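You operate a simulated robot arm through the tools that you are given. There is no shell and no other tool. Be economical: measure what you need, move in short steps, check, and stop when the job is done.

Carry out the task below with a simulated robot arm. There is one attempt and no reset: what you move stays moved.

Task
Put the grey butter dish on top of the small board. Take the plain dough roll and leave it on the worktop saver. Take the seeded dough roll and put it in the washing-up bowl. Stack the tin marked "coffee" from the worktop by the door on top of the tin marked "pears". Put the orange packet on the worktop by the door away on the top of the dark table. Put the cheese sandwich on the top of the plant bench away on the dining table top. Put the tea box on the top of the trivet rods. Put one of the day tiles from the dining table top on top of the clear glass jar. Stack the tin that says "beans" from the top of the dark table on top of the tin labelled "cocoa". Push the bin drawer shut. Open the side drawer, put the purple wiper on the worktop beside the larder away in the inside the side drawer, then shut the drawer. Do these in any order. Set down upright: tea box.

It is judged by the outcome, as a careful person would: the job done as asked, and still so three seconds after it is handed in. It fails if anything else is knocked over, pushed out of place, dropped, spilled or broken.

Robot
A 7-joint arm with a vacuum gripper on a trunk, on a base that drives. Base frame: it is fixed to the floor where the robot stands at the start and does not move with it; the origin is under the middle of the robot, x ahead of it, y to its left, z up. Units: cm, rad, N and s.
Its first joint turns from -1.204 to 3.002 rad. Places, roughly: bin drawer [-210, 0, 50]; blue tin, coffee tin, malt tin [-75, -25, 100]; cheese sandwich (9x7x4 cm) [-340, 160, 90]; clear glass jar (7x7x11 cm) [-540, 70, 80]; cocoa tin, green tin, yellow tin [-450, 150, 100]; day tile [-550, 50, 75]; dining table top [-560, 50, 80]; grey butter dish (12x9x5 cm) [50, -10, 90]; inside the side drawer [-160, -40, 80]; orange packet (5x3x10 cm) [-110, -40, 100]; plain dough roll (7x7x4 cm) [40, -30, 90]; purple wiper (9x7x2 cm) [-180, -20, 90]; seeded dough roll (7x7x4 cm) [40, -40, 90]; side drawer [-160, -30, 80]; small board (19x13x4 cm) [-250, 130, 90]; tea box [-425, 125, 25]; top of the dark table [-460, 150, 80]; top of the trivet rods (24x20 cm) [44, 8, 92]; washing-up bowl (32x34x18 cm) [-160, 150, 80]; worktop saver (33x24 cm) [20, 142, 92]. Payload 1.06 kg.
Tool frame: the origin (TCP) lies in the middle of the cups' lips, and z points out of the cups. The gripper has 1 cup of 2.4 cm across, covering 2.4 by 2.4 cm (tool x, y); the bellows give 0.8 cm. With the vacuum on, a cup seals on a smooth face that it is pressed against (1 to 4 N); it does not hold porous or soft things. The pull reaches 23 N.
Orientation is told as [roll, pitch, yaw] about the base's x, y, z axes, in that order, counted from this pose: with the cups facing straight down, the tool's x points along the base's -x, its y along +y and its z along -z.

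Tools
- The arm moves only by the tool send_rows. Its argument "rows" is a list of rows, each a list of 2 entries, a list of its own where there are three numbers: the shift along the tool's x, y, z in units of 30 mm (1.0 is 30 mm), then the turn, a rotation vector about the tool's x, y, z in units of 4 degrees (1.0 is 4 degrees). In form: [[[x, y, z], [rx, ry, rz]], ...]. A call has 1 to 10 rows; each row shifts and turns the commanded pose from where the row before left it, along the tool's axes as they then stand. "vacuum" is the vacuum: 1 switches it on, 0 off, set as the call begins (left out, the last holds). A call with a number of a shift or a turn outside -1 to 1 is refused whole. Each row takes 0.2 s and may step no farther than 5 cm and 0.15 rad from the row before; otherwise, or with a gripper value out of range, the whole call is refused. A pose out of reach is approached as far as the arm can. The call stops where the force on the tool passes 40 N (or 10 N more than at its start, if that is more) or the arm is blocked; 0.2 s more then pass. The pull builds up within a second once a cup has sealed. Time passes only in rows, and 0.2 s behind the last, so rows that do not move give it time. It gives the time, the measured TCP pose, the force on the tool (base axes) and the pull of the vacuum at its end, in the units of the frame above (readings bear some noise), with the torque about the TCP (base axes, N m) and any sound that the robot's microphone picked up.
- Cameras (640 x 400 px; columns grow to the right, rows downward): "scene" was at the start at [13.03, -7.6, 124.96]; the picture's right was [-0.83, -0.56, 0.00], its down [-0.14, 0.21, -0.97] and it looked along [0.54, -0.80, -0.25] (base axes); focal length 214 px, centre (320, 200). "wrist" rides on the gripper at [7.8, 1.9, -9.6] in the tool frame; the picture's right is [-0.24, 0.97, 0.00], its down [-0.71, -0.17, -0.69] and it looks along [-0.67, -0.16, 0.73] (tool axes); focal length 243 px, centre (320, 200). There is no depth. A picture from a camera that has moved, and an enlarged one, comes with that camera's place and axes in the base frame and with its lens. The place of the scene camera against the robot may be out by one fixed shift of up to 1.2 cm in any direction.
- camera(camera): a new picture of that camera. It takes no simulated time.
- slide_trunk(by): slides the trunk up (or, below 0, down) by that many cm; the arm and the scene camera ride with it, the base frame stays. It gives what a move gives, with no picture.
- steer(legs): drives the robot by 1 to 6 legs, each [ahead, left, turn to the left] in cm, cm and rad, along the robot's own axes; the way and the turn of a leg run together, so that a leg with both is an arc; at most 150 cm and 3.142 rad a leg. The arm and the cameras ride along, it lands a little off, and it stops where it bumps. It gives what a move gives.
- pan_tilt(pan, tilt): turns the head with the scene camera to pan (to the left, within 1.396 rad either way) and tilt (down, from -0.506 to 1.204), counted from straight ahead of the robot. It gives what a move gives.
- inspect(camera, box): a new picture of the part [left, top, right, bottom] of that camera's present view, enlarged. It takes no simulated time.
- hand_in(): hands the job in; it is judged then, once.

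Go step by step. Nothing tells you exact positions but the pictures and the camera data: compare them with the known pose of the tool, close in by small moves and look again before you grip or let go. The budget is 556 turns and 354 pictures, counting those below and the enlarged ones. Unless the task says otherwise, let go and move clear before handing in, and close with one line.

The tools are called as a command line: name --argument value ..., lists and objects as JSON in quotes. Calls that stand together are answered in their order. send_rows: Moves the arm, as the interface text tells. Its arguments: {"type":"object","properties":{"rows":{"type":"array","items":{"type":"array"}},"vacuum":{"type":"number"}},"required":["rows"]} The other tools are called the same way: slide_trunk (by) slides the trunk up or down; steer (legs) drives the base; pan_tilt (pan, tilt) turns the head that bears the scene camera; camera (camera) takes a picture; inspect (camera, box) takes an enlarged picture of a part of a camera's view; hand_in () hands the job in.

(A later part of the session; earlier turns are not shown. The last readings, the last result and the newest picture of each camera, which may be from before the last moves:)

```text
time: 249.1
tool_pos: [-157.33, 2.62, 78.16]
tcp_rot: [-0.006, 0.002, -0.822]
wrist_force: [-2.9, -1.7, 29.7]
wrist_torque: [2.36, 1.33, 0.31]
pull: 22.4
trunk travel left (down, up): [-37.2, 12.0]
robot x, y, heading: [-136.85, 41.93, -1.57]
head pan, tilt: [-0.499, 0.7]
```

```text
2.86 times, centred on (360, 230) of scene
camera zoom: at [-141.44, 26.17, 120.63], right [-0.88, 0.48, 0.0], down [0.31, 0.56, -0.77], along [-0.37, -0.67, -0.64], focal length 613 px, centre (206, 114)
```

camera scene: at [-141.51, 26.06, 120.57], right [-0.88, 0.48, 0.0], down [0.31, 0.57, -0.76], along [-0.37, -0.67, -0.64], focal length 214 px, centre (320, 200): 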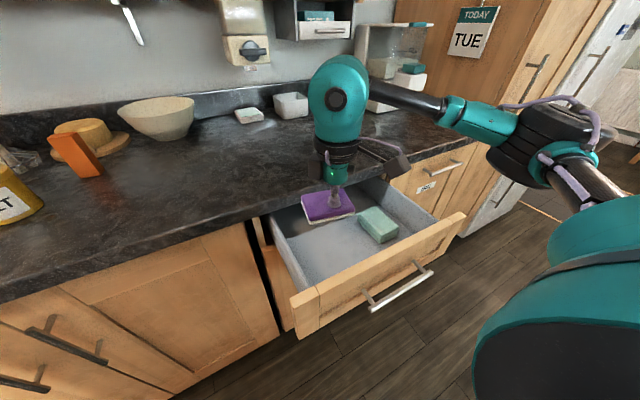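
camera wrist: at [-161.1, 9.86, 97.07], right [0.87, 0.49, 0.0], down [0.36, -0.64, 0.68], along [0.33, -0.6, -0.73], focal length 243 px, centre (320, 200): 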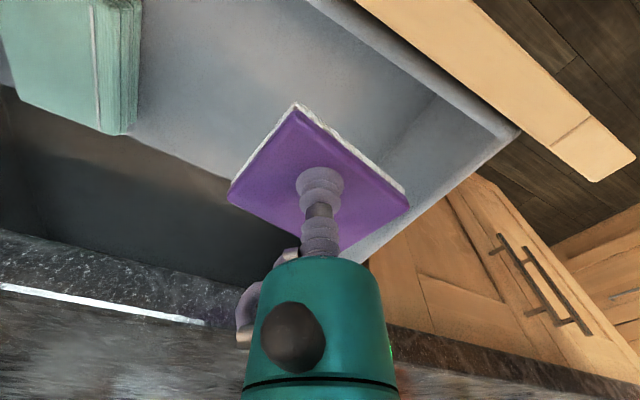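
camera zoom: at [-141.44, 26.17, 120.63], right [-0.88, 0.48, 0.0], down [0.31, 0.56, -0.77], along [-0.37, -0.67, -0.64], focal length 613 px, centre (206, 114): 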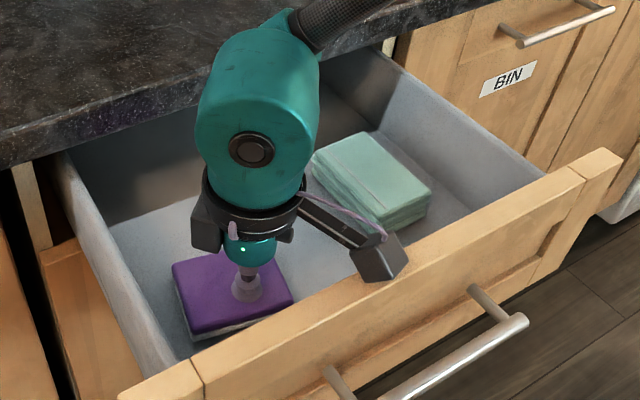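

The wrist camera box is resting on the drawer front (torque shows it). I lift a little and shift the wiper ~4 cm deeper before lowering further.

send_rows --rows '[[[0, 0, -0.3], [0, 0, 0]], [[0, 0, -0.3], [0, 0, 0]], [[-0.25, -0.23, 0], [0, 0, 0]], [[-0.25, -0.23, 0], [0, 0, 0]]]'

steer --legs '[[2, 0, 0]]'

inspect --camera "scene" --box '[250, 160, 470, 300]'

camera --camera "wrist"

```text
time: 250.1
tool_pos: [-157.41, 1.72, 79.8]
tcp_rot: [-0.005, 0.005, -0.824]
wrist_force: [0.4, -0.5, 0.7]
wrist_torque: [0.02, -0.01, -0.01]
pull: 23.4
out of reach, approached as far as the arm can: row 4
trunk travel left (down, up): [-37.2, 12.0]
robot x, y, heading: [-136.79, 41.87, -1.573]
head pan, tilt: [-0.499, 0.7]
```

```text
time: 250.9
tool_pos: [-157.55, -0.35, 79.83]
tcp_rot: [-0.003, 0.005, -0.821]
wrist_force: [-0.7, -0.5, 0.4]
wrist_torque: [0.03, 0.01, -0.02]
pull: 23.0
trunk travel left (down, up): [-37.2, 12.0]
robot x, y, heading: [-136.99, 39.74, -1.57]
head pan, tilt: [-0.499, 0.7]
```

```text
2.86 times, centred on (360, 230) of scene
camera zoom: at [-141.51, 23.99, 120.56], right [-0.88, 0.48, 0.0], down [0.31, 0.57, -0.76], along [-0.37, -0.67, -0.64], focal length 613 px, centre (206, 114)
```

zoom: 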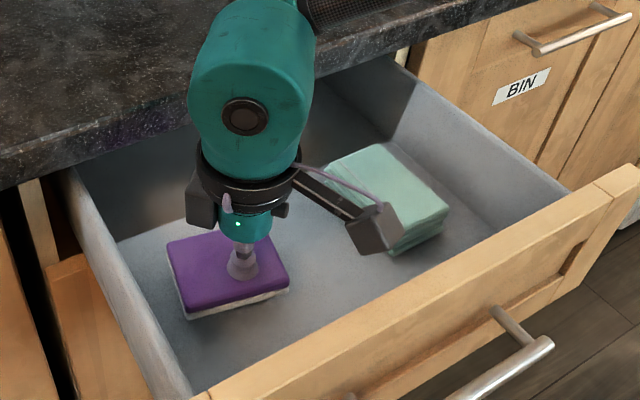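

```text
217 pictures are left
camera wrist: at [-161.34, 6.76, 89.47], right [0.87, 0.49, 0.0], down [0.36, -0.64, 0.68], along [0.33, -0.6, -0.73], focal length 243 px, centre (320, 200)
```

wrist: 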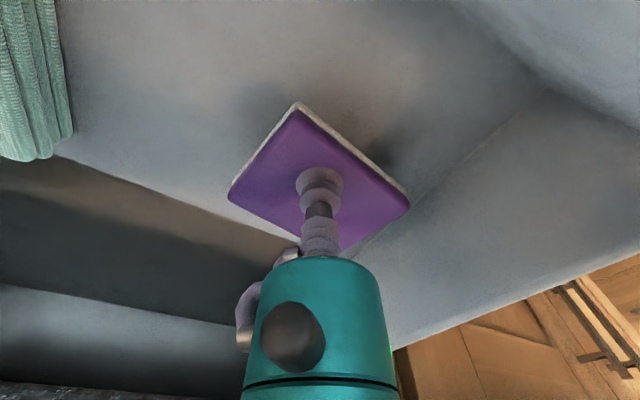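

steer --legs '[[1, 0, 0]]'

send_rows --rows '[[[0, 0, 0.3], [0, 0, 0]], [[0, 0, 0.2], [0, 0, 0]], [[0, 0, 0.15], [0, 0, 0]]]'

inspect --camera "scene" --box '[250, 160, 470, 300]'

```text
time: 251.6
tool_pos: [-157.49, -1.11, 79.59]
tcp_rot: [-0.004, 0.005, -0.823]
wrist_force: [-0.3, -0.2, -0.1]
wrist_torque: [0.04, 0.01, -0.01]
pull: 23.1
trunk travel left (down, up): [-37.2, 12.0]
robot x, y, heading: [-137.16, 38.81, -1.57]
head pan, tilt: [-0.499, 0.7]
```

```text
time: 252.4
tool_pos: [-157.57, -1.31, 77.89]
tcp_rot: [-0.005, 0.003, -0.824]
wrist_force: [0.9, 0.3, 1.4]
wrist_torque: [0.02, -0.05, 0.03]
pull: 22.5
trunk travel left (down, up): [-37.2, 12.0]
robot x, y, heading: [-136.57, 38.89, -1.572]
head pan, tilt: [-0.499, 0.7]
```

```text
2.86 times, centred on (360, 230) of scene
camera zoom: at [-141.5, 23.07, 120.58], right [-0.88, 0.48, 0.0], down [0.31, 0.57, -0.77], along [-0.37, -0.67, -0.64], focal length 613 px, centre (206, 114)
```

zoom: 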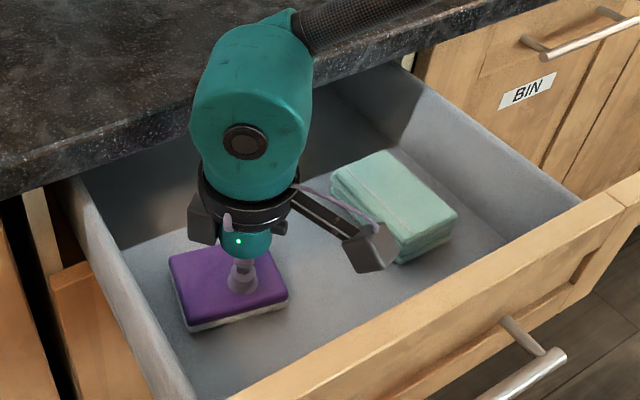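

send_rows --rows '[[[0, 0, 0.12], [0, 0, 0]], [[0, 0, 0.1], [0, 0, 0]]]'

```text
time: 253.0
tool_pos: [-157.46, -1.21, 77.21]
tcp_rot: [-0.006, 0.002, -0.823]
wrist_force: [-5.3, -1.8, 18.7]
wrist_torque: [0.03, -0.09, -0.03]
pull: 22.8
trunk travel left (down, up): [-37.2, 12.0]
robot x, y, heading: [-137.02, 38.81, -1.567]
head pan, tilt: [-0.499, 0.7]
```

Resting on the drawer floor. Release and rise straight up.

send_rows --rows '[[[0, 0, -0.05], [0, 0, 0]], [[0, 0, 0], [0, 0, 0]], [[0, 0, 0], [0, 0, 0]], [[0, 0, -0.1], [0, 0, 0]], [[0, 0, -0.3], [0, 0, 0]], [[0, 0, -0.6], [0, 0, 0]], [[0, 0, -0.9], [0, 0, 0]], [[0, 0, -0.9], [0, 0, 0]], [[0, 0, -0.9], [0, 0, 0]], [[0, 0, -0.9], [0, 0, 0]]]' --vacuum 0

send_rows --rows '[[[0, 0, -0.9], [0, 0, 0]], [[0, 0, -0.9], [0, 0, 0]], [[0, 0, -0.9], [0, 0, 0]], [[0, 0, -0.9], [0, 0, 0]]]'

camera --camera "scene"

```text
time: 255.2
tool_pos: [-157.4, -0.57, 87.23]
tcp_rot: [-0.005, 0.007, -0.823]
wrist_force: [-0.8, 0.0, 0.1]
wrist_torque: [-0.01, 0.03, 0.01]
pull: 0.0
out of reach, approached as far as the arm can: row 8, 9
trunk travel left (down, up): [-37.2, 12.0]
robot x, y, heading: [-136.67, 38.8, -1.571]
head pan, tilt: [-0.499, 0.7]
```

```text
time: 256.2
tool_pos: [-157.38, -0.84, 98.22]
tcp_rot: [-0.005, 0.003, -0.823]
wrist_force: [-0.1, 0.0, 0.0]
wrist_torque: [-0.01, 0.0, -0.03]
pull: 0.1
trunk travel left (down, up): [-37.2, 12.0]
robot x, y, heading: [-136.76, 38.61, -1.576]
head pan, tilt: [-0.499, 0.7]
```

```text
215 pictures are left
camera scene: at [-141.5, 23.05, 120.57], right [-0.88, 0.48, 0.0], down [0.31, 0.57, -0.76], along [-0.37, -0.67, -0.64], focal length 214 px, centre (320, 200)
```

scene: 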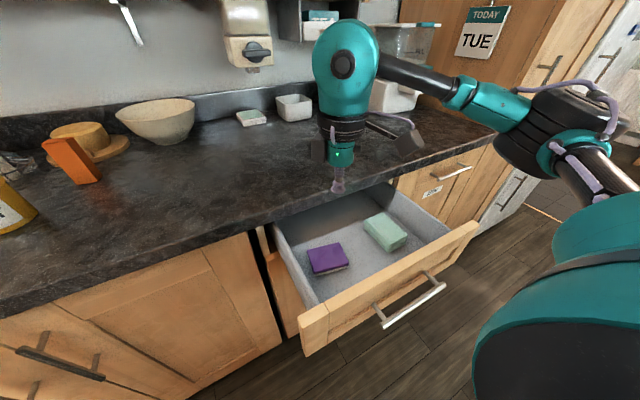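

Wiper placed. Back off, restore yaw, lower the trunk and turn the tool horizontal to push the drawer shut.

steer --legs '[[-25, 0, 0]]'

send_rows --rows '[[[0, 0, -0.6], [0, 0, 1]], [[0, 0, -0.6], [0, 0, 1]], [[0, 0, -0.6], [0, 0, 1]], [[0, 0, -0.6], [0, 0, 1]], [[0, 0, -0.6], [0, 0, 1]], [[0, 0, -0.6], [0, 0, 1]], [[0, 0, 0], [0, 0, 1]], [[0, 0, 0], [0, 0, 1]], [[0, 0, 0], [0, 0, 1]], [[0, 0, 0], [0, 0, 1]]]'

slide_trunk --by -25

send_rows --rows '[[[-0.8, 0.1, 0], [0, 0, 0.7]], [[-0.8, 0.1, 0.1], [0, 0, 0]], [[-0.8, 0.1, 0.1], [0, 0, 0]], [[-0.8, 0.1, 0.1], [0, 0, 0]]]'

```text
time: 258.1
tool_pos: [-157.29, 24.09, 98.07]
tcp_rot: [-0.004, 0.004, -0.819]
wrist_force: [0.6, 0.3, 0.2]
wrist_torque: [-0.02, 0.03, -0.01]
pull: 0.1
trunk travel left (down, up): [-37.2, 12.0]
robot x, y, heading: [-137.01, 63.78, -1.568]
head pan, tilt: [-0.499, 0.7]
```

```text
time: 260.2
tool_pos: [-157.23, 23.94, 108.96]
tcp_rot: [-0.006, 0.0, -1.517]
wrist_force: [0.9, -0.2, -0.1]
wrist_torque: [-0.01, -0.01, 0.05]
pull: 0.1
trunk travel left (down, up): [-37.2, 12.0]
robot x, y, heading: [-136.75, 63.44, -1.566]
head pan, tilt: [-0.499, 0.7]
```

```text
time: 262.8
tool_pos: [-157.11, 24.04, 83.91]
tcp_rot: [-0.005, 0.002, -1.518]
wrist_force: [-0.3, 0.0, -0.6]
wrist_torque: [-0.03, 0.02, -0.01]
pull: 0.0
trunk travel left (down, up): [-12.2, 37.0]
robot x, y, heading: [-137.03, 63.68, -1.567]
head pan, tilt: [-0.499, 0.7]
```

```text
time: 263.8
tool_pos: [-155.73, 14.35, 82.85]
tcp_rot: [-0.004, 0.001, -1.564]
wrist_force: [-0.2, 0.2, 0.5]
wrist_torque: [0.01, -0.03, 0.01]
pull: 0.1
trunk travel left (down, up): [-12.2, 37.0]
robot x, y, heading: [-137.08, 63.75, -1.562]
head pan, tilt: [-0.499, 0.7]
```

steer --legs '[[-10, 6, 0]]'

send_rows --rows '[[[0, 0, 0], [0, -1, 0]], [[0, 0, 0], [0, -1, 0]], [[0, 0, 0], [0, -1, 0]], [[0, 0, 0], [0, -1, 0]], [[0, 0, 0], [0, -1, 0]], [[0, 0, 0], [0, -1, 0]], [[0, 0, 0], [0, -1, 0]], [[0, 0, 0], [0, -1, 0]], [[0, 0, 0], [0, -1, 0]], [[0, 0, 0], [0, -1, 0]]]'

send_rows --rows '[[[0, 0, 0], [0, -1, 0]], [[0, 0, 0], [0, -1, 0]], [[0, 0, 0], [0, -1, 0]], [[0, 0, 0], [0, -1, 0]], [[0, 0, 0], [0, -1, 0]], [[0, 0, 0], [0, -1, 0]], [[0, 0, 0], [0, -1, 0]], [[0, 0, 0], [0, -1, 0]], [[0, 0, 0], [0, -1, 0]], [[0, 0, 0], [0, -1, 0]]]'

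camera --camera "scene"

camera --camera "wrist"

```text
time: 265.1
tool_pos: [-149.67, 24.6, 82.79]
tcp_rot: [-0.006, 0.0, -1.566]
wrist_force: [-0.2, -0.4, 0.2]
wrist_torque: [0.03, 0.0, 0.01]
pull: 0.1
trunk travel left (down, up): [-12.2, 37.0]
robot x, y, heading: [-130.89, 73.9, -1.567]
head pan, tilt: [-0.499, 0.7]
```

```text
time: 267.3
tool_pos: [-149.56, 24.52, 82.77]
tcp_rot: [-0.006, -0.7, -1.561]
wrist_force: [-0.1, -0.1, 0.5]
wrist_torque: [0.02, 0.0, 0.01]
pull: 0.1
trunk travel left (down, up): [-12.2, 37.0]
robot x, y, heading: [-131.01, 73.99, -1.567]
head pan, tilt: [-0.499, 0.7]
```

```text
time: 269.5
tool_pos: [-149.28, 23.67, 83.09]
tcp_rot: [-0.033, -1.39, -1.527]
wrist_force: [0.3, -0.1, 1.0]
wrist_torque: [0.0, -0.01, -0.02]
pull: 0.0
out of reach, approached as far as the arm can: row 10
trunk travel left (down, up): [-12.2, 37.0]
robot x, y, heading: [-131.17, 74.16, -1.566]
head pan, tilt: [-0.499, 0.7]
```

```text
214 pictures are left
camera scene: at [-135.4, 51.12, 94.49], right [-0.88, 0.47, 0.0], down [0.31, 0.57, -0.77], along [-0.36, -0.67, -0.64], focal length 214 px, centre (320, 200)
```

scene: 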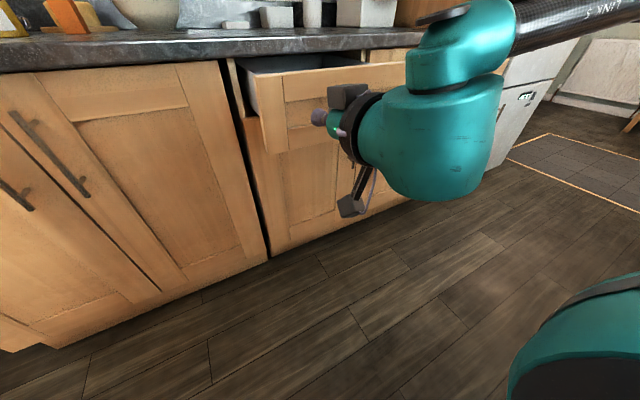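

```text
213 pictures are left
camera wrist: at [-147.6, 34.62, 77.41], right [0.97, -0.03, 0.23], down [-0.17, 0.54, 0.82], along [-0.15, -0.84, 0.52], focal length 243 px, centre (320, 200)
```

wrist: 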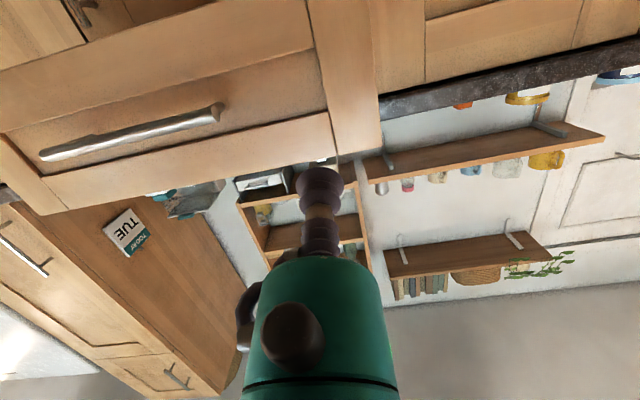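

slide_trunk --by -1.5

steer --legs '[[11, 2.5, 0]]'

camera --camera "wrist"

steer --legs '[[8, 0, 0]]'

camera --camera "scene"

```text
time: 270.1
tool_pos: [-149.34, 23.26, 81.01]
tcp_rot: [-0.034, -1.38, -1.535]
wrist_force: [0.0, -0.4, 0.4]
wrist_torque: [0.01, -0.02, 0.0]
pull: 0.0
trunk travel left (down, up): [-10.7, 38.5]
robot x, y, heading: [-130.49, 74.08, -1.565]
head pan, tilt: [-0.499, 0.7]
```

```text
time: 271.3
tool_pos: [-146.42, 12.45, 81.09]
tcp_rot: [-0.031, -1.382, -1.528]
wrist_force: [-1.0, -0.2, -0.3]
wrist_torque: [0.02, -0.03, -0.04]
pull: 0.0
trunk travel left (down, up): [-10.7, 38.5]
robot x, y, heading: [-128.41, 63.39, -1.561]
head pan, tilt: [-0.499, 0.7]
```

```text
212 pictures are left
camera wrist: at [-144.75, 23.36, 75.37], right [0.97, -0.03, 0.23], down [-0.17, 0.54, 0.83], along [-0.15, -0.84, 0.52], focal length 243 px, centre (320, 200)
```

wrist: 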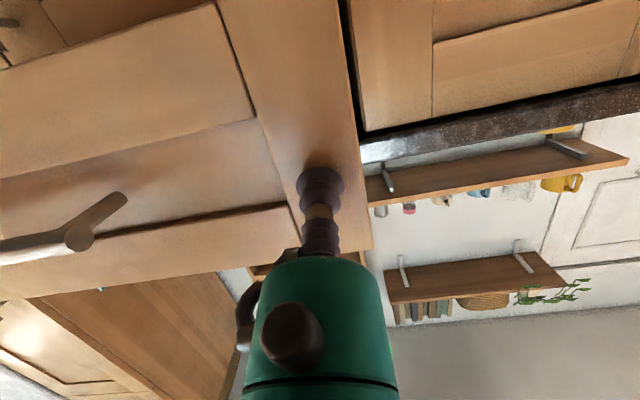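

```text
time: 272.3
tool_pos: [-146.62, 4.79, 81.2]
tcp_rot: [-0.031, -1.38, -1.534]
wrist_force: [0.2, -0.4, 0.0]
wrist_torque: [-0.01, -0.03, 0.02]
pull: 0.1
trunk travel left (down, up): [-10.7, 38.5]
robot x, y, heading: [-128.27, 55.06, -1.563]
head pan, tilt: [-0.499, 0.7]
```

```text
211 pictures are left
camera scene: at [-132.65, 32.09, 92.75], right [-0.88, 0.47, 0.0], down [0.3, 0.57, -0.76], along [-0.36, -0.67, -0.64], focal length 214 px, centre (320, 200)
```

scene: 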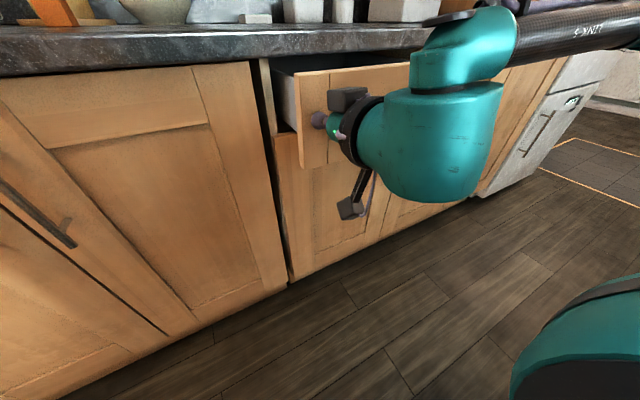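

slide_trunk --by -1.2

steer --legs '[[9, 0, 0]]'

steer --legs '[[5, 0, 0]]'

camera --camera "scene"

```text
time: 272.9
tool_pos: [-146.63, 4.45, 79.7]
tcp_rot: [-0.032, -1.374, -1.533]
wrist_force: [-0.9, -0.1, 0.5]
wrist_torque: [0.0, -0.01, 0.01]
pull: 0.0
trunk travel left (down, up): [-9.5, 39.7]
robot x, y, heading: [-128.22, 55.53, -1.559]
head pan, tilt: [-0.499, 0.7]
```

```text
time: 274.0
tool_pos: [-146.53, -4.34, 79.59]
tcp_rot: [-0.03, -1.374, -1.537]
wrist_force: [0.4, -0.7, 0.3]
wrist_torque: [0.0, -0.02, -0.03]
pull: 0.2
trunk travel left (down, up): [-9.5, 39.7]
robot x, y, heading: [-127.99, 46.61, -1.566]
head pan, tilt: [-0.499, 0.7]
```

```text
time: 274.9
tool_pos: [-146.46, -9.48, 79.75]
tcp_rot: [-0.031, -1.373, -1.535]
wrist_force: [-0.5, -0.9, -0.6]
wrist_torque: [-0.02, -0.04, 0.02]
pull: 0.1
trunk travel left (down, up): [-9.5, 39.7]
robot x, y, heading: [-127.96, 41.69, -1.564]
head pan, tilt: [-0.499, 0.7]
```

```text
210 pictures are left
camera scene: at [-132.6, 17.85, 91.37], right [-0.88, 0.47, 0.0], down [0.31, 0.57, -0.76], along [-0.36, -0.67, -0.64], focal length 214 px, centre (320, 200)
```

scene: 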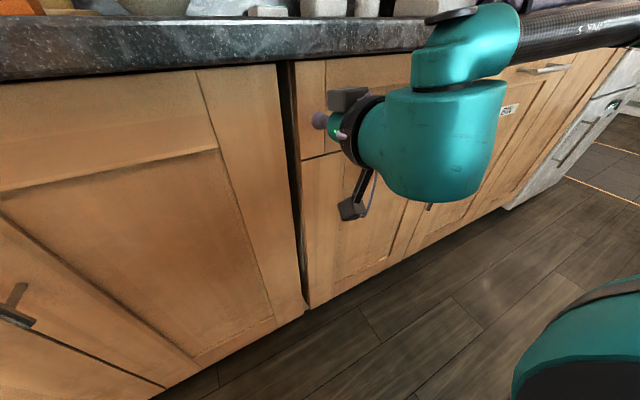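

steer --legs '[[2.0, 0, 0]]'

steer --legs '[[1.0, 0, 0]]'

inspect --camera "scene" --box '[200, 40, 420, 180]'

```text
time: 275.7
tool_pos: [-146.5, -11.35, 79.71]
tcp_rot: [-0.033, -1.373, -1.535]
wrist_force: [-0.2, 0.3, 0.8]
wrist_torque: [0.02, -0.03, -0.01]
pull: 0.1
trunk travel left (down, up): [-9.5, 39.7]
robot x, y, heading: [-128.21, 39.38, -1.567]
head pan, tilt: [-0.499, 0.7]
```

```text
time: 276.5
tool_pos: [-146.56, -12.2, 79.73]
tcp_rot: [-0.03, -1.374, -1.535]
wrist_force: [0.8, 11.8, -4.2]
wrist_torque: [-0.18, 0.01, 0.02]
pull: 0.0
trunk travel left (down, up): [-9.5, 39.7]
robot x, y, heading: [-128.14, 38.49, -1.563]
head pan, tilt: [-0.499, 0.7]
```

```text
2.86 times, centred on (310, 110) of scene
camera zoom: at [-132.59, 14.9, 91.39], right [-0.88, 0.47, 0.0], down [0.31, 0.57, -0.77], along [-0.36, -0.67, -0.64], focal length 613 px, centre (349, 457)
```

zoom: 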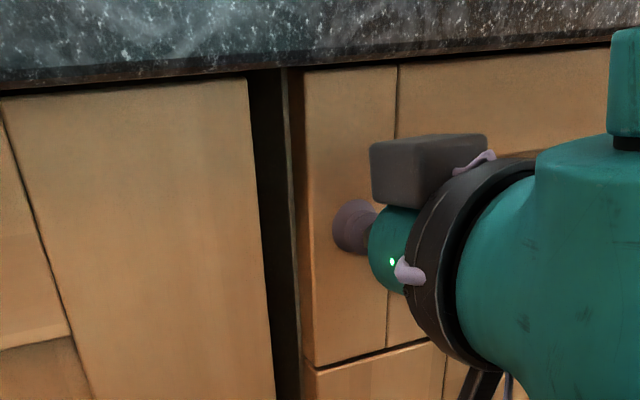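

Side drawer is shut. I back off and turn the tool down again, then go look at the tins by the door.

steer --legs '[[-32, 0, 0], [0, 45, 0]]'

send_rows --rows '[[[0, 0, 0], [0, 1, 0]], [[0, 0, 0], [0, 1, 0]], [[0, 0, 0], [0, 1, 0]], [[0, 0, 0], [0, 1, 0]], [[0, 0, 0], [0, 1, 0]], [[0, 0, 0], [0, 1, 0]], [[0, 0, 0], [0, 1, 0]], [[0, 0, 0], [0, 1, 0]], [[0, 0, 0], [0, 1, 0]], [[0, 0, 0], [0, 1, 0]]]'

send_rows --rows '[[[0, 0, 0], [0, 1, 0]], [[0, 0, 0], [0, 1, 0]], [[0, 0, 0], [0, 1, 0]], [[0, 0, 0], [0, 1, 0]], [[0, 0, 0], [0, 1, 0]], [[0, 0, 0], [0, 1, 0]], [[0, 0, 0], [0, 1, 0]], [[0, 0, 0], [0, 1, 0]], [[0, 0, 0], [0, 1, 0]], [[0, 0, 0], [0, 0.7, 0]]]'

slide_trunk --by 29

pan_tilt --pan 0.0 --tilt 0.45

camera --camera "scene"

```text
time: 280.9
tool_pos: [-102.77, 19.83, 79.69]
tcp_rot: [-0.031, -1.375, -1.549]
wrist_force: [0.3, -0.3, 0.4]
wrist_torque: [-0.03, 0.02, 0.01]
pull: 0.1
trunk travel left (down, up): [-9.5, 39.7]
robot x, y, heading: [-83.81, 70.87, -1.58]
head pan, tilt: [-0.499, 0.7]
```

```text
time: 283.1
tool_pos: [-102.84, 19.83, 79.69]
tcp_rot: [-0.009, -0.675, -1.572]
wrist_force: [0.3, 0.2, -0.3]
wrist_torque: [0.02, -0.01, -0.01]
pull: 0.1
trunk travel left (down, up): [-9.5, 39.7]
robot x, y, heading: [-84.03, 70.5, -1.578]
head pan, tilt: [-0.499, 0.7]
```

```text
time: 285.3
tool_pos: [-102.91, 19.78, 79.77]
tcp_rot: [-0.005, 0.003, -1.578]
wrist_force: [0.7, -0.8, -0.1]
wrist_torque: [-0.04, 0.03, 0.01]
pull: 0.0
trunk travel left (down, up): [-9.5, 39.7]
robot x, y, heading: [-83.58, 70.68, -1.577]
head pan, tilt: [-0.499, 0.7]
```

```text
time: 288.2
tool_pos: [-102.83, 19.94, 108.7]
tcp_rot: [-0.007, 0.002, -1.579]
wrist_force: [0.1, 0.8, 0.9]
wrist_torque: [-0.01, 0.02, -0.04]
pull: 0.1
trunk travel left (down, up): [-38.5, 10.7]
robot x, y, heading: [-83.88, 70.63, -1.579]
head pan, tilt: [-0.499, 0.7]
```

```text
time: 289.2
tool_pos: [-102.85, 19.87, 108.66]
tcp_rot: [-0.006, 0.001, -1.577]
wrist_force: [-0.4, -0.8, -0.1]
wrist_torque: [-0.03, 0.03, 0.01]
pull: 0.1
trunk travel left (down, up): [-38.5, 10.7]
robot x, y, heading: [-83.94, 70.76, -1.582]
head pan, tilt: [0.0, 0.45]
```

```text
208 pictures are left
camera scene: at [-84.46, 53.57, 124.2], right [-1.0, 0.01, 0.0], down [0.0, 0.44, -0.9], along [-0.01, -0.9, -0.44], focal length 214 px, centre (320, 200)
```

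scene: 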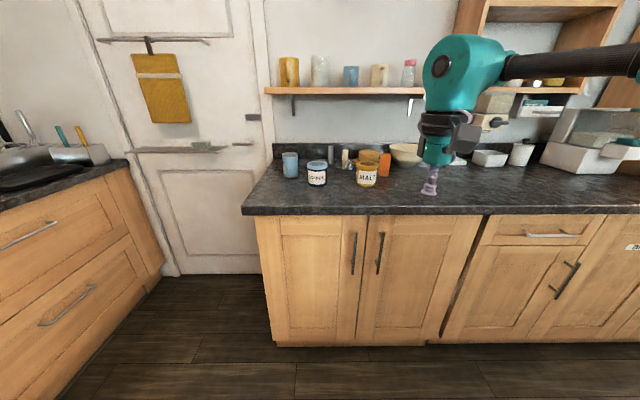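

inspect --camera "scene" --box '[260, 130, 420, 210]'

inspect --camera "scene" --box '[260, 40, 440, 130]'

```text
4.00 times, centred on (340, 170) of scene
camera zoom: at [-84.46, 53.57, 124.2], right [-1.0, 0.01, 0.0], down [0.0, 0.44, -0.9], along [-0.01, -0.9, -0.44], focal length 858 px, centre (240, 320)
```

zoom: 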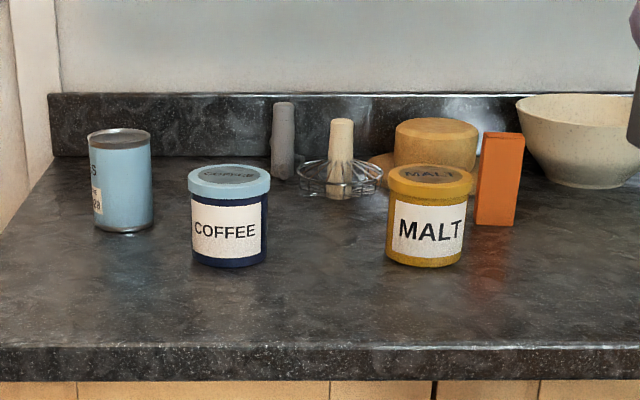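

```text
3.56 times, centred on (350, 85) of scene
camera zoom: at [-84.46, 53.57, 124.2], right [-1.0, 0.01, 0.0], down [0.0, 0.44, -0.9], along [-0.01, -0.9, -0.44], focal length 763 px, centre (213, 609)
```

zoom: 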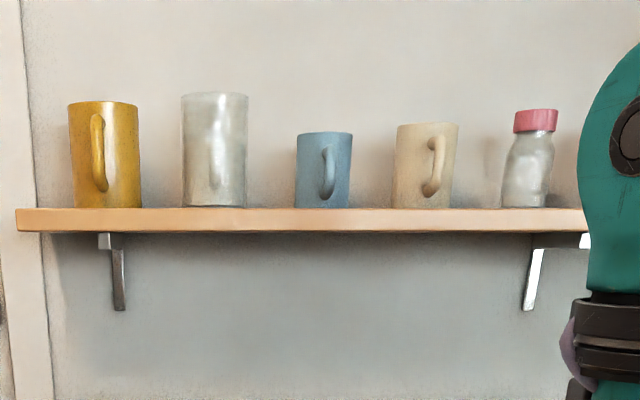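

The coffee and malt tins are clear; the light-blue can's label faces away. I move left to read it.

steer --legs '[[0, 55, 0.01], [30, 0, 0]]'

pan_tilt --pan -0.6 --tilt 0.3

camera --camera "scene"

```text
time: 294.1
tool_pos: [-44.97, -10.92, 108.71]
tcp_rot: [-0.004, 0.002, -1.559]
wrist_force: [0.1, -0.2, -0.6]
wrist_torque: [0.02, 0.01, 0.0]
pull: 0.0
trunk travel left (down, up): [-38.5, 10.7]
robot x, y, heading: [-27.0, 40.33, -1.562]
head pan, tilt: [0.0, 0.45]
```

```text
time: 295.1
tool_pos: [-44.95, -10.95, 108.8]
tcp_rot: [-0.004, 0.001, -1.56]
wrist_force: [-0.5, 0.1, -0.3]
wrist_torque: [0.0, 0.01, -0.01]
pull: 0.1
trunk travel left (down, up): [-38.5, 10.7]
robot x, y, heading: [-26.62, 40.11, -1.559]
head pan, tilt: [-0.6, 0.3]
```

```text
205 pictures are left
camera scene: at [-32.44, 24.52, 125.6], right [-0.83, 0.56, 0.0], down [0.16, 0.25, -0.96], along [-0.53, -0.79, -0.3], focal length 214 px, centre (320, 200)
```

scene: 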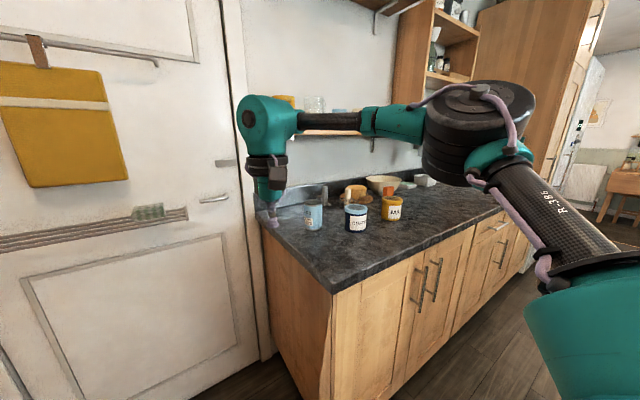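

inspect --camera "scene" --box '[270, 170, 430, 250]'

camera --camera "wrist"

```text
4.00 times, centred on (350, 210) of scene
camera zoom: at [-32.44, 24.52, 125.6], right [-0.83, 0.56, 0.0], down [0.16, 0.25, -0.96], along [-0.53, -0.79, -0.3], focal length 858 px, centre (200, 160)
```

zoom: 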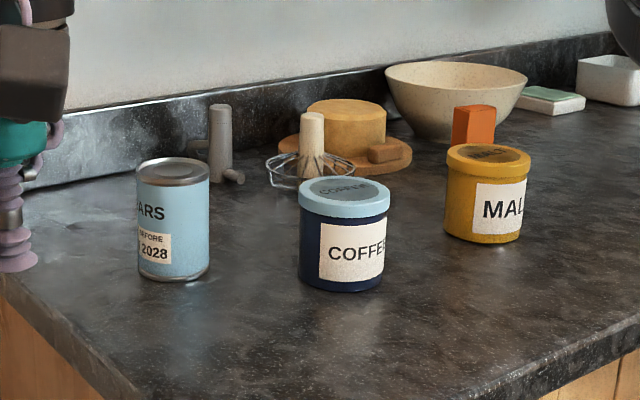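

```text
203 pictures are left
camera wrist: at [-43.09, -3.08, 118.44], right [0.97, -0.22, -0.01], down [-0.16, -0.71, 0.68], along [-0.16, -0.67, -0.73], focal length 243 px, centre (320, 200)
```

wrist: 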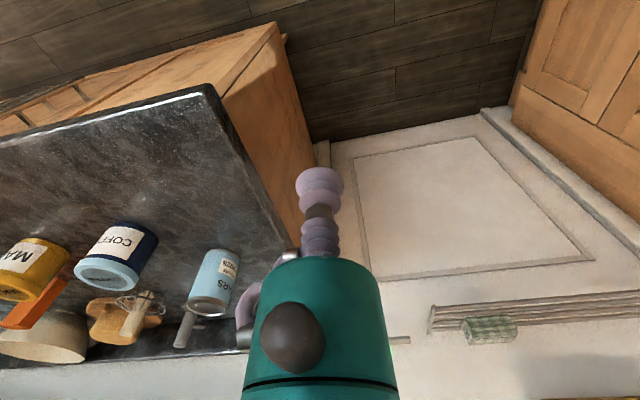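

The blue tin reads "(PE)ARS". I retract the arm, raise the trunk, and take a stance at the counter's end near both tins.

send_rows --rows '[[[0.9, -0.2, -0.2], [0, 0, 0]], [[0.9, -0.2, -0.2], [0, 0, 0]], [[0.9, -0.2, -0.2], [0, 0, 0]], [[0.9, -0.2, -0.2], [0, 0, 0]], [[0.9, -0.2, -0.2], [0, 0, 0]], [[0.9, -0.2, -0.2], [0, 0, 0]], [[0.9, -0.2, -0.2], [0, 0, 0]]]'

slide_trunk --by 8

steer --legs '[[0, -16, -0.01], [30, 0, 0]]'

pan_tilt --pan -0.5 --tilt 0.6

camera --camera "scene"

camera --camera "wrist"

```text
time: 296.7
tool_pos: [-49.42, 7.91, 113.17]
tcp_rot: [-0.006, -0.001, -1.562]
wrist_force: [0.2, 0.1, 0.6]
wrist_torque: [-0.03, 0.0, 0.05]
pull: 0.0
trunk travel left (down, up): [-38.5, 10.7]
robot x, y, heading: [-26.71, 39.96, -1.557]
head pan, tilt: [-0.6, 0.3]
```

```text
time: 297.9
tool_pos: [-49.24, 7.88, 121.05]
tcp_rot: [-0.004, 0.005, -1.56]
wrist_force: [-0.8, -0.3, 0.2]
wrist_torque: [-0.02, 0.01, -0.03]
pull: 0.1
trunk travel left (down, up): [-46.5, 2.7]
robot x, y, heading: [-26.99, 39.98, -1.564]
head pan, tilt: [-0.6, 0.3]
```

```text
time: 300.9
tool_pos: [-65.85, -22.2, 121.01]
tcp_rot: [-0.005, 0.004, -1.573]
wrist_force: [-0.3, -0.2, -1.8]
wrist_torque: [0.0, 0.0, 0.01]
pull: 0.1
trunk travel left (down, up): [-46.5, 2.7]
robot x, y, heading: [-42.93, 9.48, -1.571]
head pan, tilt: [-0.6, 0.3]
```

```text
time: 301.7
tool_pos: [-65.71, -22.02, 120.96]
tcp_rot: [-0.007, 0.001, -1.571]
wrist_force: [0.5, -0.1, -0.1]
wrist_torque: [0.01, -0.02, -0.02]
pull: 0.1
trunk travel left (down, up): [-46.5, 2.7]
robot x, y, heading: [-42.7, 9.85, -1.568]
head pan, tilt: [-0.499, 0.6]
```

```text
202 pictures are left
camera scene: at [-47.67, -0.93, 132.13], right [-0.88, 0.48, 0.0], down [0.27, 0.49, -0.83], along [-0.4, -0.72, -0.56], focal length 214 px, centre (320, 200)
```

scene: 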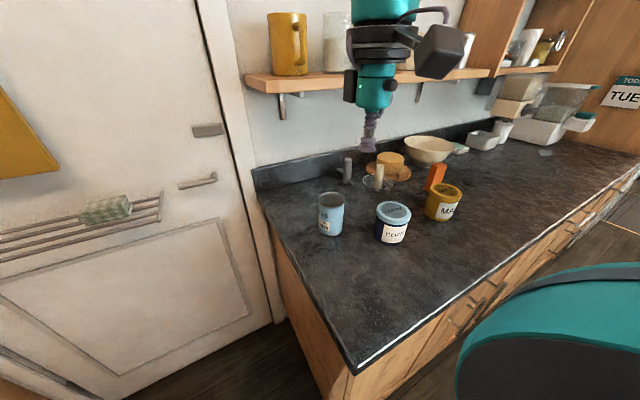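

```text
201 pictures are left
camera wrist: at [-63.86, -14.29, 130.7], right [0.97, -0.24, -0.01], down [-0.17, -0.71, 0.68], along [-0.17, -0.66, -0.73], focal length 243 px, centre (320, 200)
```

wrist: 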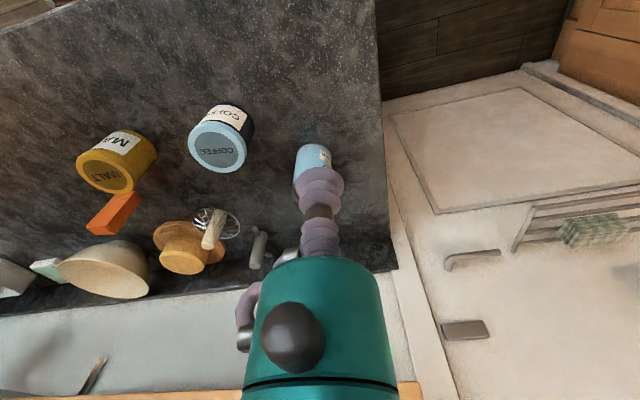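

Coffee lid centre ≈ (-82.4,-28.2,100.7). I move above it.

send_rows --rows '[[[-0.345, -0.928, 0.6], [0, 0, 0]], [[-0.345, -0.928, 0.8], [0, 0, 0]], [[-0.345, -0.928, 0.9], [0, 0, 0]], [[-0.345, -0.928, 0.9], [0, 0, 0]], [[-0.345, -0.928, 0.9], [0, 0, 0]], [[-0.345, -0.928, 0.9], [0, 0, 0]]]'

camera --camera "wrist"

inspect --camera "scene" --box '[300, 120, 480, 260]'

```text
time: 303.1
tool_pos: [-82.67, -28.24, 105.93]
tcp_rot: [-0.006, 0.001, -1.572]
wrist_force: [0.6, 0.7, 0.1]
wrist_torque: [0.04, -0.01, 0.01]
pull: 0.1
trunk travel left (down, up): [-46.5, 2.7]
robot x, y, heading: [-43.09, 9.65, -1.571]
head pan, tilt: [-0.499, 0.6]
```

```text
200 pictures are left
camera wrist: at [-80.72, -20.37, 115.6], right [0.97, -0.24, -0.01], down [-0.17, -0.71, 0.68], along [-0.17, -0.66, -0.73], focal length 243 px, centre (320, 200)
```

wrist: 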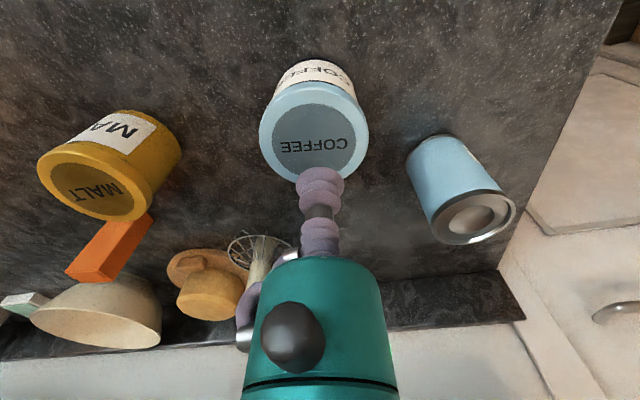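

```text
2.86 times, centred on (390, 190) of scene
camera zoom: at [-47.73, -0.96, 132.12], right [-0.88, 0.48, 0.0], down [0.27, 0.5, -0.82], along [-0.4, -0.72, -0.57], focal length 613 px, centre (120, 229)
```

zoom: 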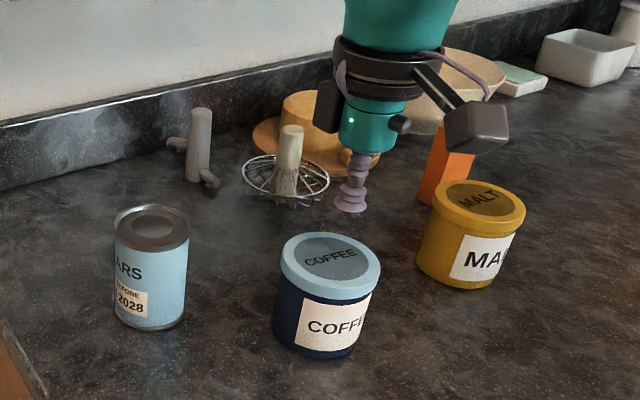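

send_rows --rows '[[[-0.05, -0.13, 0.5], [0, 0, 0]], [[0, 0, 0.5], [0, 0, 0]], [[0, 0, 0.3], [0, 0, 0]], [[0, 0, 0.15], [0, 0, 0]], [[0, 0, 0.15], [0, 0, 0]], [[0, 0, 0.1], [0, 0, 0]], [[0, 0, 0], [0, 0, 0]]]' --vacuum 1

inspect --camera "scene" --box '[300, 120, 480, 260]'

```text
time: 304.7
tool_pos: [-82.92, -28.43, 100.98]
tcp_rot: [-0.005, 0.0, -1.572]
wrist_force: [0.4, -0.4, -1.2]
wrist_torque: [0.01, 0.0, 0.02]
pull: 0.0
trunk travel left (down, up): [-46.5, 2.7]
robot x, y, heading: [-42.93, 9.73, -1.571]
head pan, tilt: [-0.499, 0.6]
```

```text
2.86 times, centred on (390, 190) of scene
camera zoom: at [-47.67, -0.93, 132.13], right [-0.88, 0.48, 0.0], down [0.27, 0.5, -0.83], along [-0.4, -0.72, -0.56], focal length 613 px, centre (120, 229)
```

zoom: 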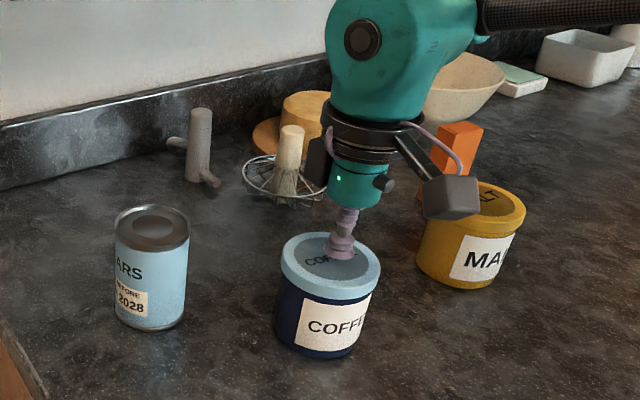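

send_rows --rows '[[[0, 0, 0.1], [0, 0, 0]], [[0, 0, 0.1], [0, 0, 0]], [[0, 0, 0.1], [0, 0, 0]], [[0, 0, 0.07], [0, 0, 0]], [[0, 0, 0], [0, 0, 0]], [[0, 0, 0], [0, 0, 0]]]'

```text
time: 306.1
tool_pos: [-83.01, -28.41, 100.21]
tcp_rot: [-0.005, 0.002, -1.573]
wrist_force: [0.5, 0.3, 1.2]
wrist_torque: [0.01, -0.01, 0.01]
pull: 0.0
trunk travel left (down, up): [-46.5, 2.7]
robot x, y, heading: [-42.73, 10.05, -1.57]
head pan, tilt: [-0.499, 0.6]
```

send_rows --rows '[[[0, 0, 0.08], [0, 0, 0]], [[0, 0, 0.08], [0, 0, 0]], [[0, 0, 0], [0, 0, 0]], [[0, 0, 0], [0, 0, 0]]]'

```text
time: 307.1
tool_pos: [-83.13, -28.2, 99.42]
tcp_rot: [-0.006, 0.004, -1.573]
wrist_force: [0.9, 3.5, 5.7]
wrist_torque: [-0.05, -0.04, 0.01]
pull: 22.7
trunk travel left (down, up): [-46.5, 2.7]
robot x, y, heading: [-42.69, 9.56, -1.575]
head pan, tilt: [-0.499, 0.6]
```

Sealed. I lift the coffee tin.

send_rows --rows '[[[0, 0, -0.2], [0, 0, 0]], [[0, 0, -0.4], [0, 0, 0]], [[0, 0, -0.8], [0, 0, 0]], [[0, 0, -0.9], [0, 0, 0]], [[0, 0, -0.9], [0, 0, 0]], [[0, 0, -0.9], [0, 0, 0]], [[0, 0, -0.8], [0, 0, 0]]]'

camera --camera "wrist"

camera --camera "scene"

```text
time: 308.7
tool_pos: [-83.02, -28.64, 114.02]
tcp_rot: [-0.006, 0.002, -1.573]
wrist_force: [-0.1, 0.2, -2.8]
wrist_torque: [0.03, -0.01, 0.02]
pull: 23.1
trunk travel left (down, up): [-46.5, 2.7]
robot x, y, heading: [-43.16, 9.61, -1.572]
head pan, tilt: [-0.499, 0.6]
```

```text
197 pictures are left
camera wrist: at [-81.08, -20.8, 123.76], right [0.97, -0.24, -0.01], down [-0.17, -0.71, 0.68], along [-0.17, -0.66, -0.73], focal length 243 px, centre (320, 200)
```

wrist: 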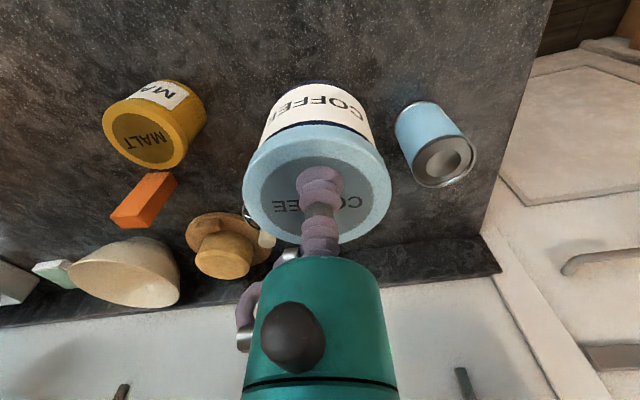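

```text
196 pictures are left
camera scene: at [-47.68, -0.95, 132.12], right [-0.88, 0.48, 0.0], down [0.27, 0.5, -0.82], along [-0.4, -0.72, -0.57], focal length 214 px, centre (320, 200)
```

scene: 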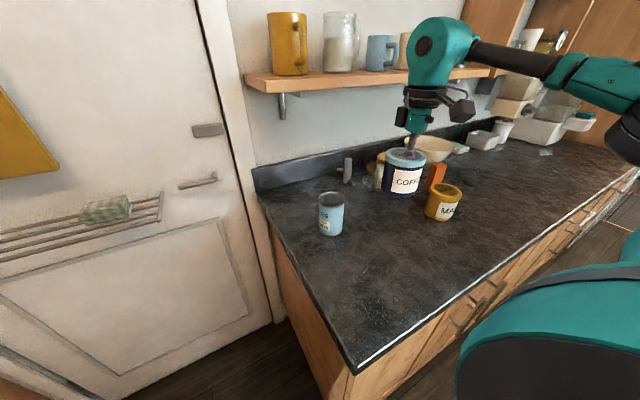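

Pears tin top centre ≈ (-71.7,-39.0). I carry the coffee tin over it.

send_rows --rows '[[[-0.69, 0.75, 0], [0, 0, 0]], [[-0.69, 0.75, 0], [0, 0, 0]], [[-0.69, 0.75, 0], [0, 0, 0]], [[-0.69, 0.75, 0], [0, 0, 0]], [[-0.69, 0.75, 0], [0, 0, 0]], [[0, 0, 0], [0, 0, 0]]]'

inspect --camera "scene" --box '[250, 90, 430, 250]'

camera --camera "wrist"

```text
time: 310.1
tool_pos: [-71.56, -38.79, 114.01]
tcp_rot: [-0.006, 0.001, -1.574]
wrist_force: [1.4, 0.5, -2.9]
wrist_torque: [0.05, 0.02, -0.03]
pull: 23.3
trunk travel left (down, up): [-46.5, 2.7]
robot x, y, heading: [-42.74, 9.91, -1.569]
head pan, tilt: [-0.499, 0.6]
```

```text
2.50 times, centred on (340, 170) of scene
camera zoom: at [-47.71, -0.92, 132.13], right [-0.88, 0.48, 0.0], down [0.27, 0.5, -0.83], along [-0.4, -0.72, -0.56], focal length 536 px, centre (270, 275)
```

zoom: 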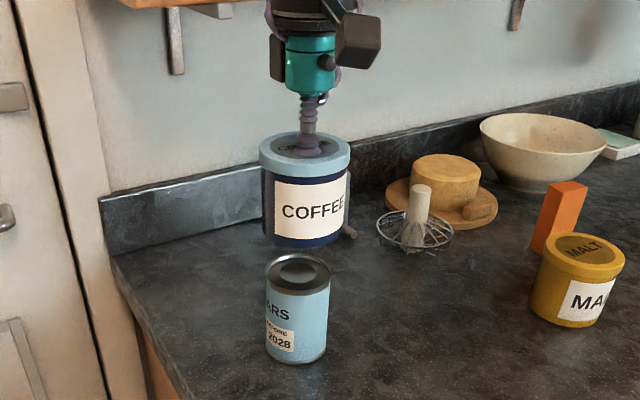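

```text
194 pictures are left
camera wrist: at [-69.6, -30.92, 123.76], right [0.97, -0.24, -0.01], down [-0.17, -0.71, 0.69], along [-0.17, -0.66, -0.73], focal length 243 px, centre (320, 200)
```

wrist: 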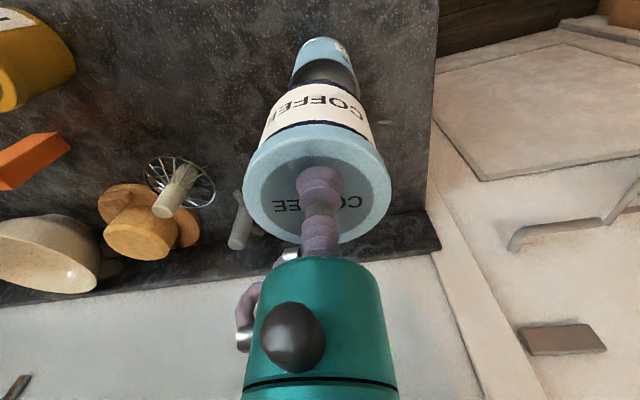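

Alignment refined: shift ~4 mm in +x and 3 mm in -y, then lower.

send_rows --rows '[[[-0.1, 0.13, 0], [0, 0, 0]], [[0, 0, 0.5], [0, 0, 0]], [[0, 0, 0.4], [0, 0, 0]]]'

inspect --camera "scene" --box '[270, 130, 390, 230]'

inspect --camera "wrist" --box '[220, 20, 420, 240]'

```text
time: 310.9
tool_pos: [-71.2, -38.87, 111.33]
tcp_rot: [-0.005, 0.002, -1.571]
wrist_force: [-0.8, 0.3, -2.7]
wrist_torque: [0.05, -0.01, 0.03]
pull: 23.2
trunk travel left (down, up): [-46.5, 2.7]
robot x, y, heading: [-42.77, 9.7, -1.572]
head pan, tilt: [-0.499, 0.6]
```

```text
4.00 times, centred on (330, 180) of scene
camera zoom: at [-47.68, -0.95, 132.12], right [-0.88, 0.48, 0.0], down [0.27, 0.5, -0.82], along [-0.4, -0.72, -0.57], focal length 858 px, centre (280, 280)
```

zoom: 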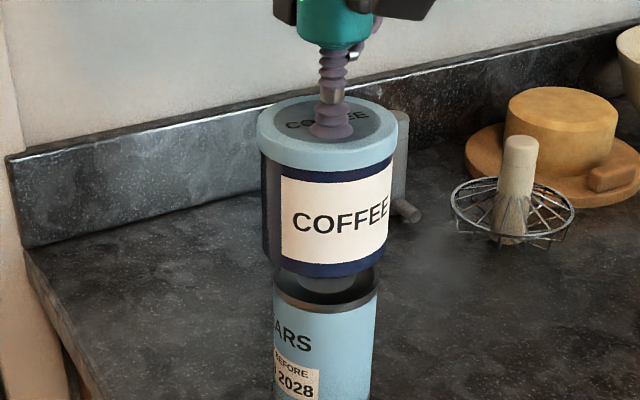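

```text
1.82 times, centred on (320, 130) of wrist
camera zoom: at [-69.27, -31.16, 120.92], right [0.97, -0.24, -0.01], down [-0.17, -0.71, 0.68], along [-0.17, -0.66, -0.73], focal length 441 px, centre (320, 327)
```

zoom: 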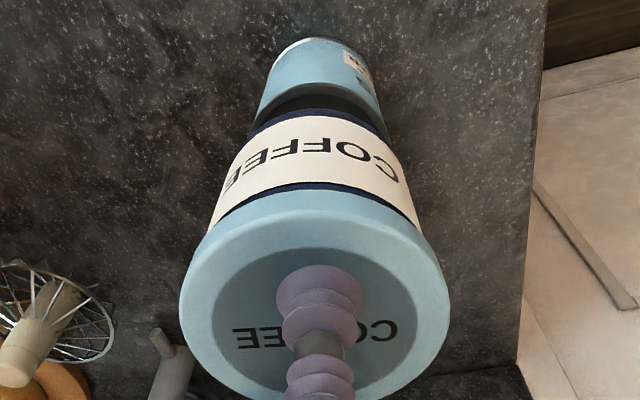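

send_rows --rows '[[[0, 0, 0.3], [0, 0, 0]], [[0, 0, 0.2], [0, 0, 0]]]'

inspect --camera "scene" --box '[290, 150, 370, 240]'

inspect --camera "wrist" --box '[260, 20, 380, 120]'

```text
time: 311.5
tool_pos: [-71.37, -39.06, 109.66]
tcp_rot: [-0.006, 0.003, -1.573]
wrist_force: [0.0, 0.1, -2.5]
wrist_torque: [0.04, 0.01, 0.04]
pull: 22.7
trunk travel left (down, up): [-46.5, 2.7]
robot x, y, heading: [-43.07, 9.84, -1.572]
head pan, tilt: [-0.499, 0.6]
```

```text
4.44 times, centred on (330, 195) of scene
camera zoom: at [-47.68, -0.96, 132.12], right [-0.88, 0.48, 0.0], down [0.27, 0.5, -0.82], along [-0.4, -0.72, -0.57], focal length 953 px, centre (276, 222)
```

zoom: 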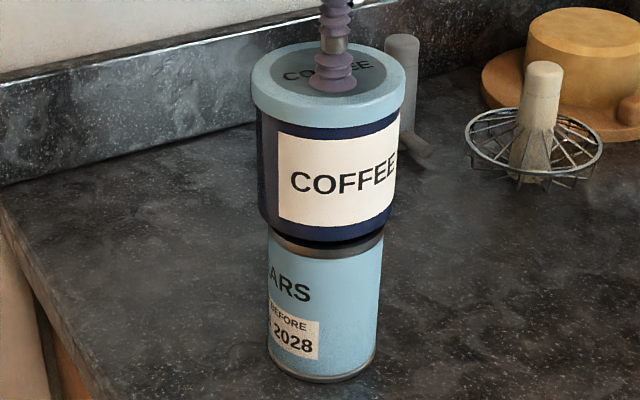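

```text
4.00 times, centred on (320, 70) of wrist
camera zoom: at [-69.4, -31.23, 119.38], right [0.97, -0.24, -0.01], down [-0.17, -0.71, 0.68], along [-0.17, -0.66, -0.73], focal length 970 px, centre (320, 720)
```

zoom: 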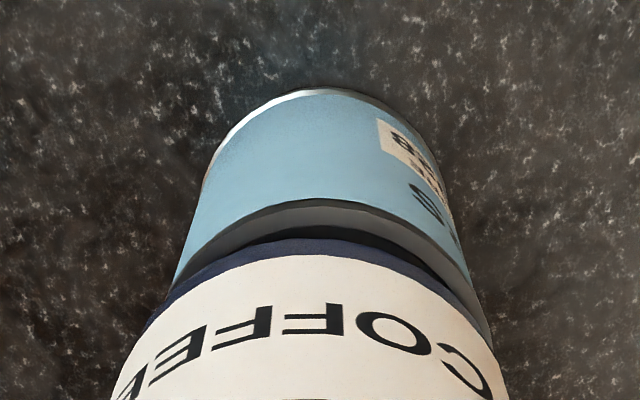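

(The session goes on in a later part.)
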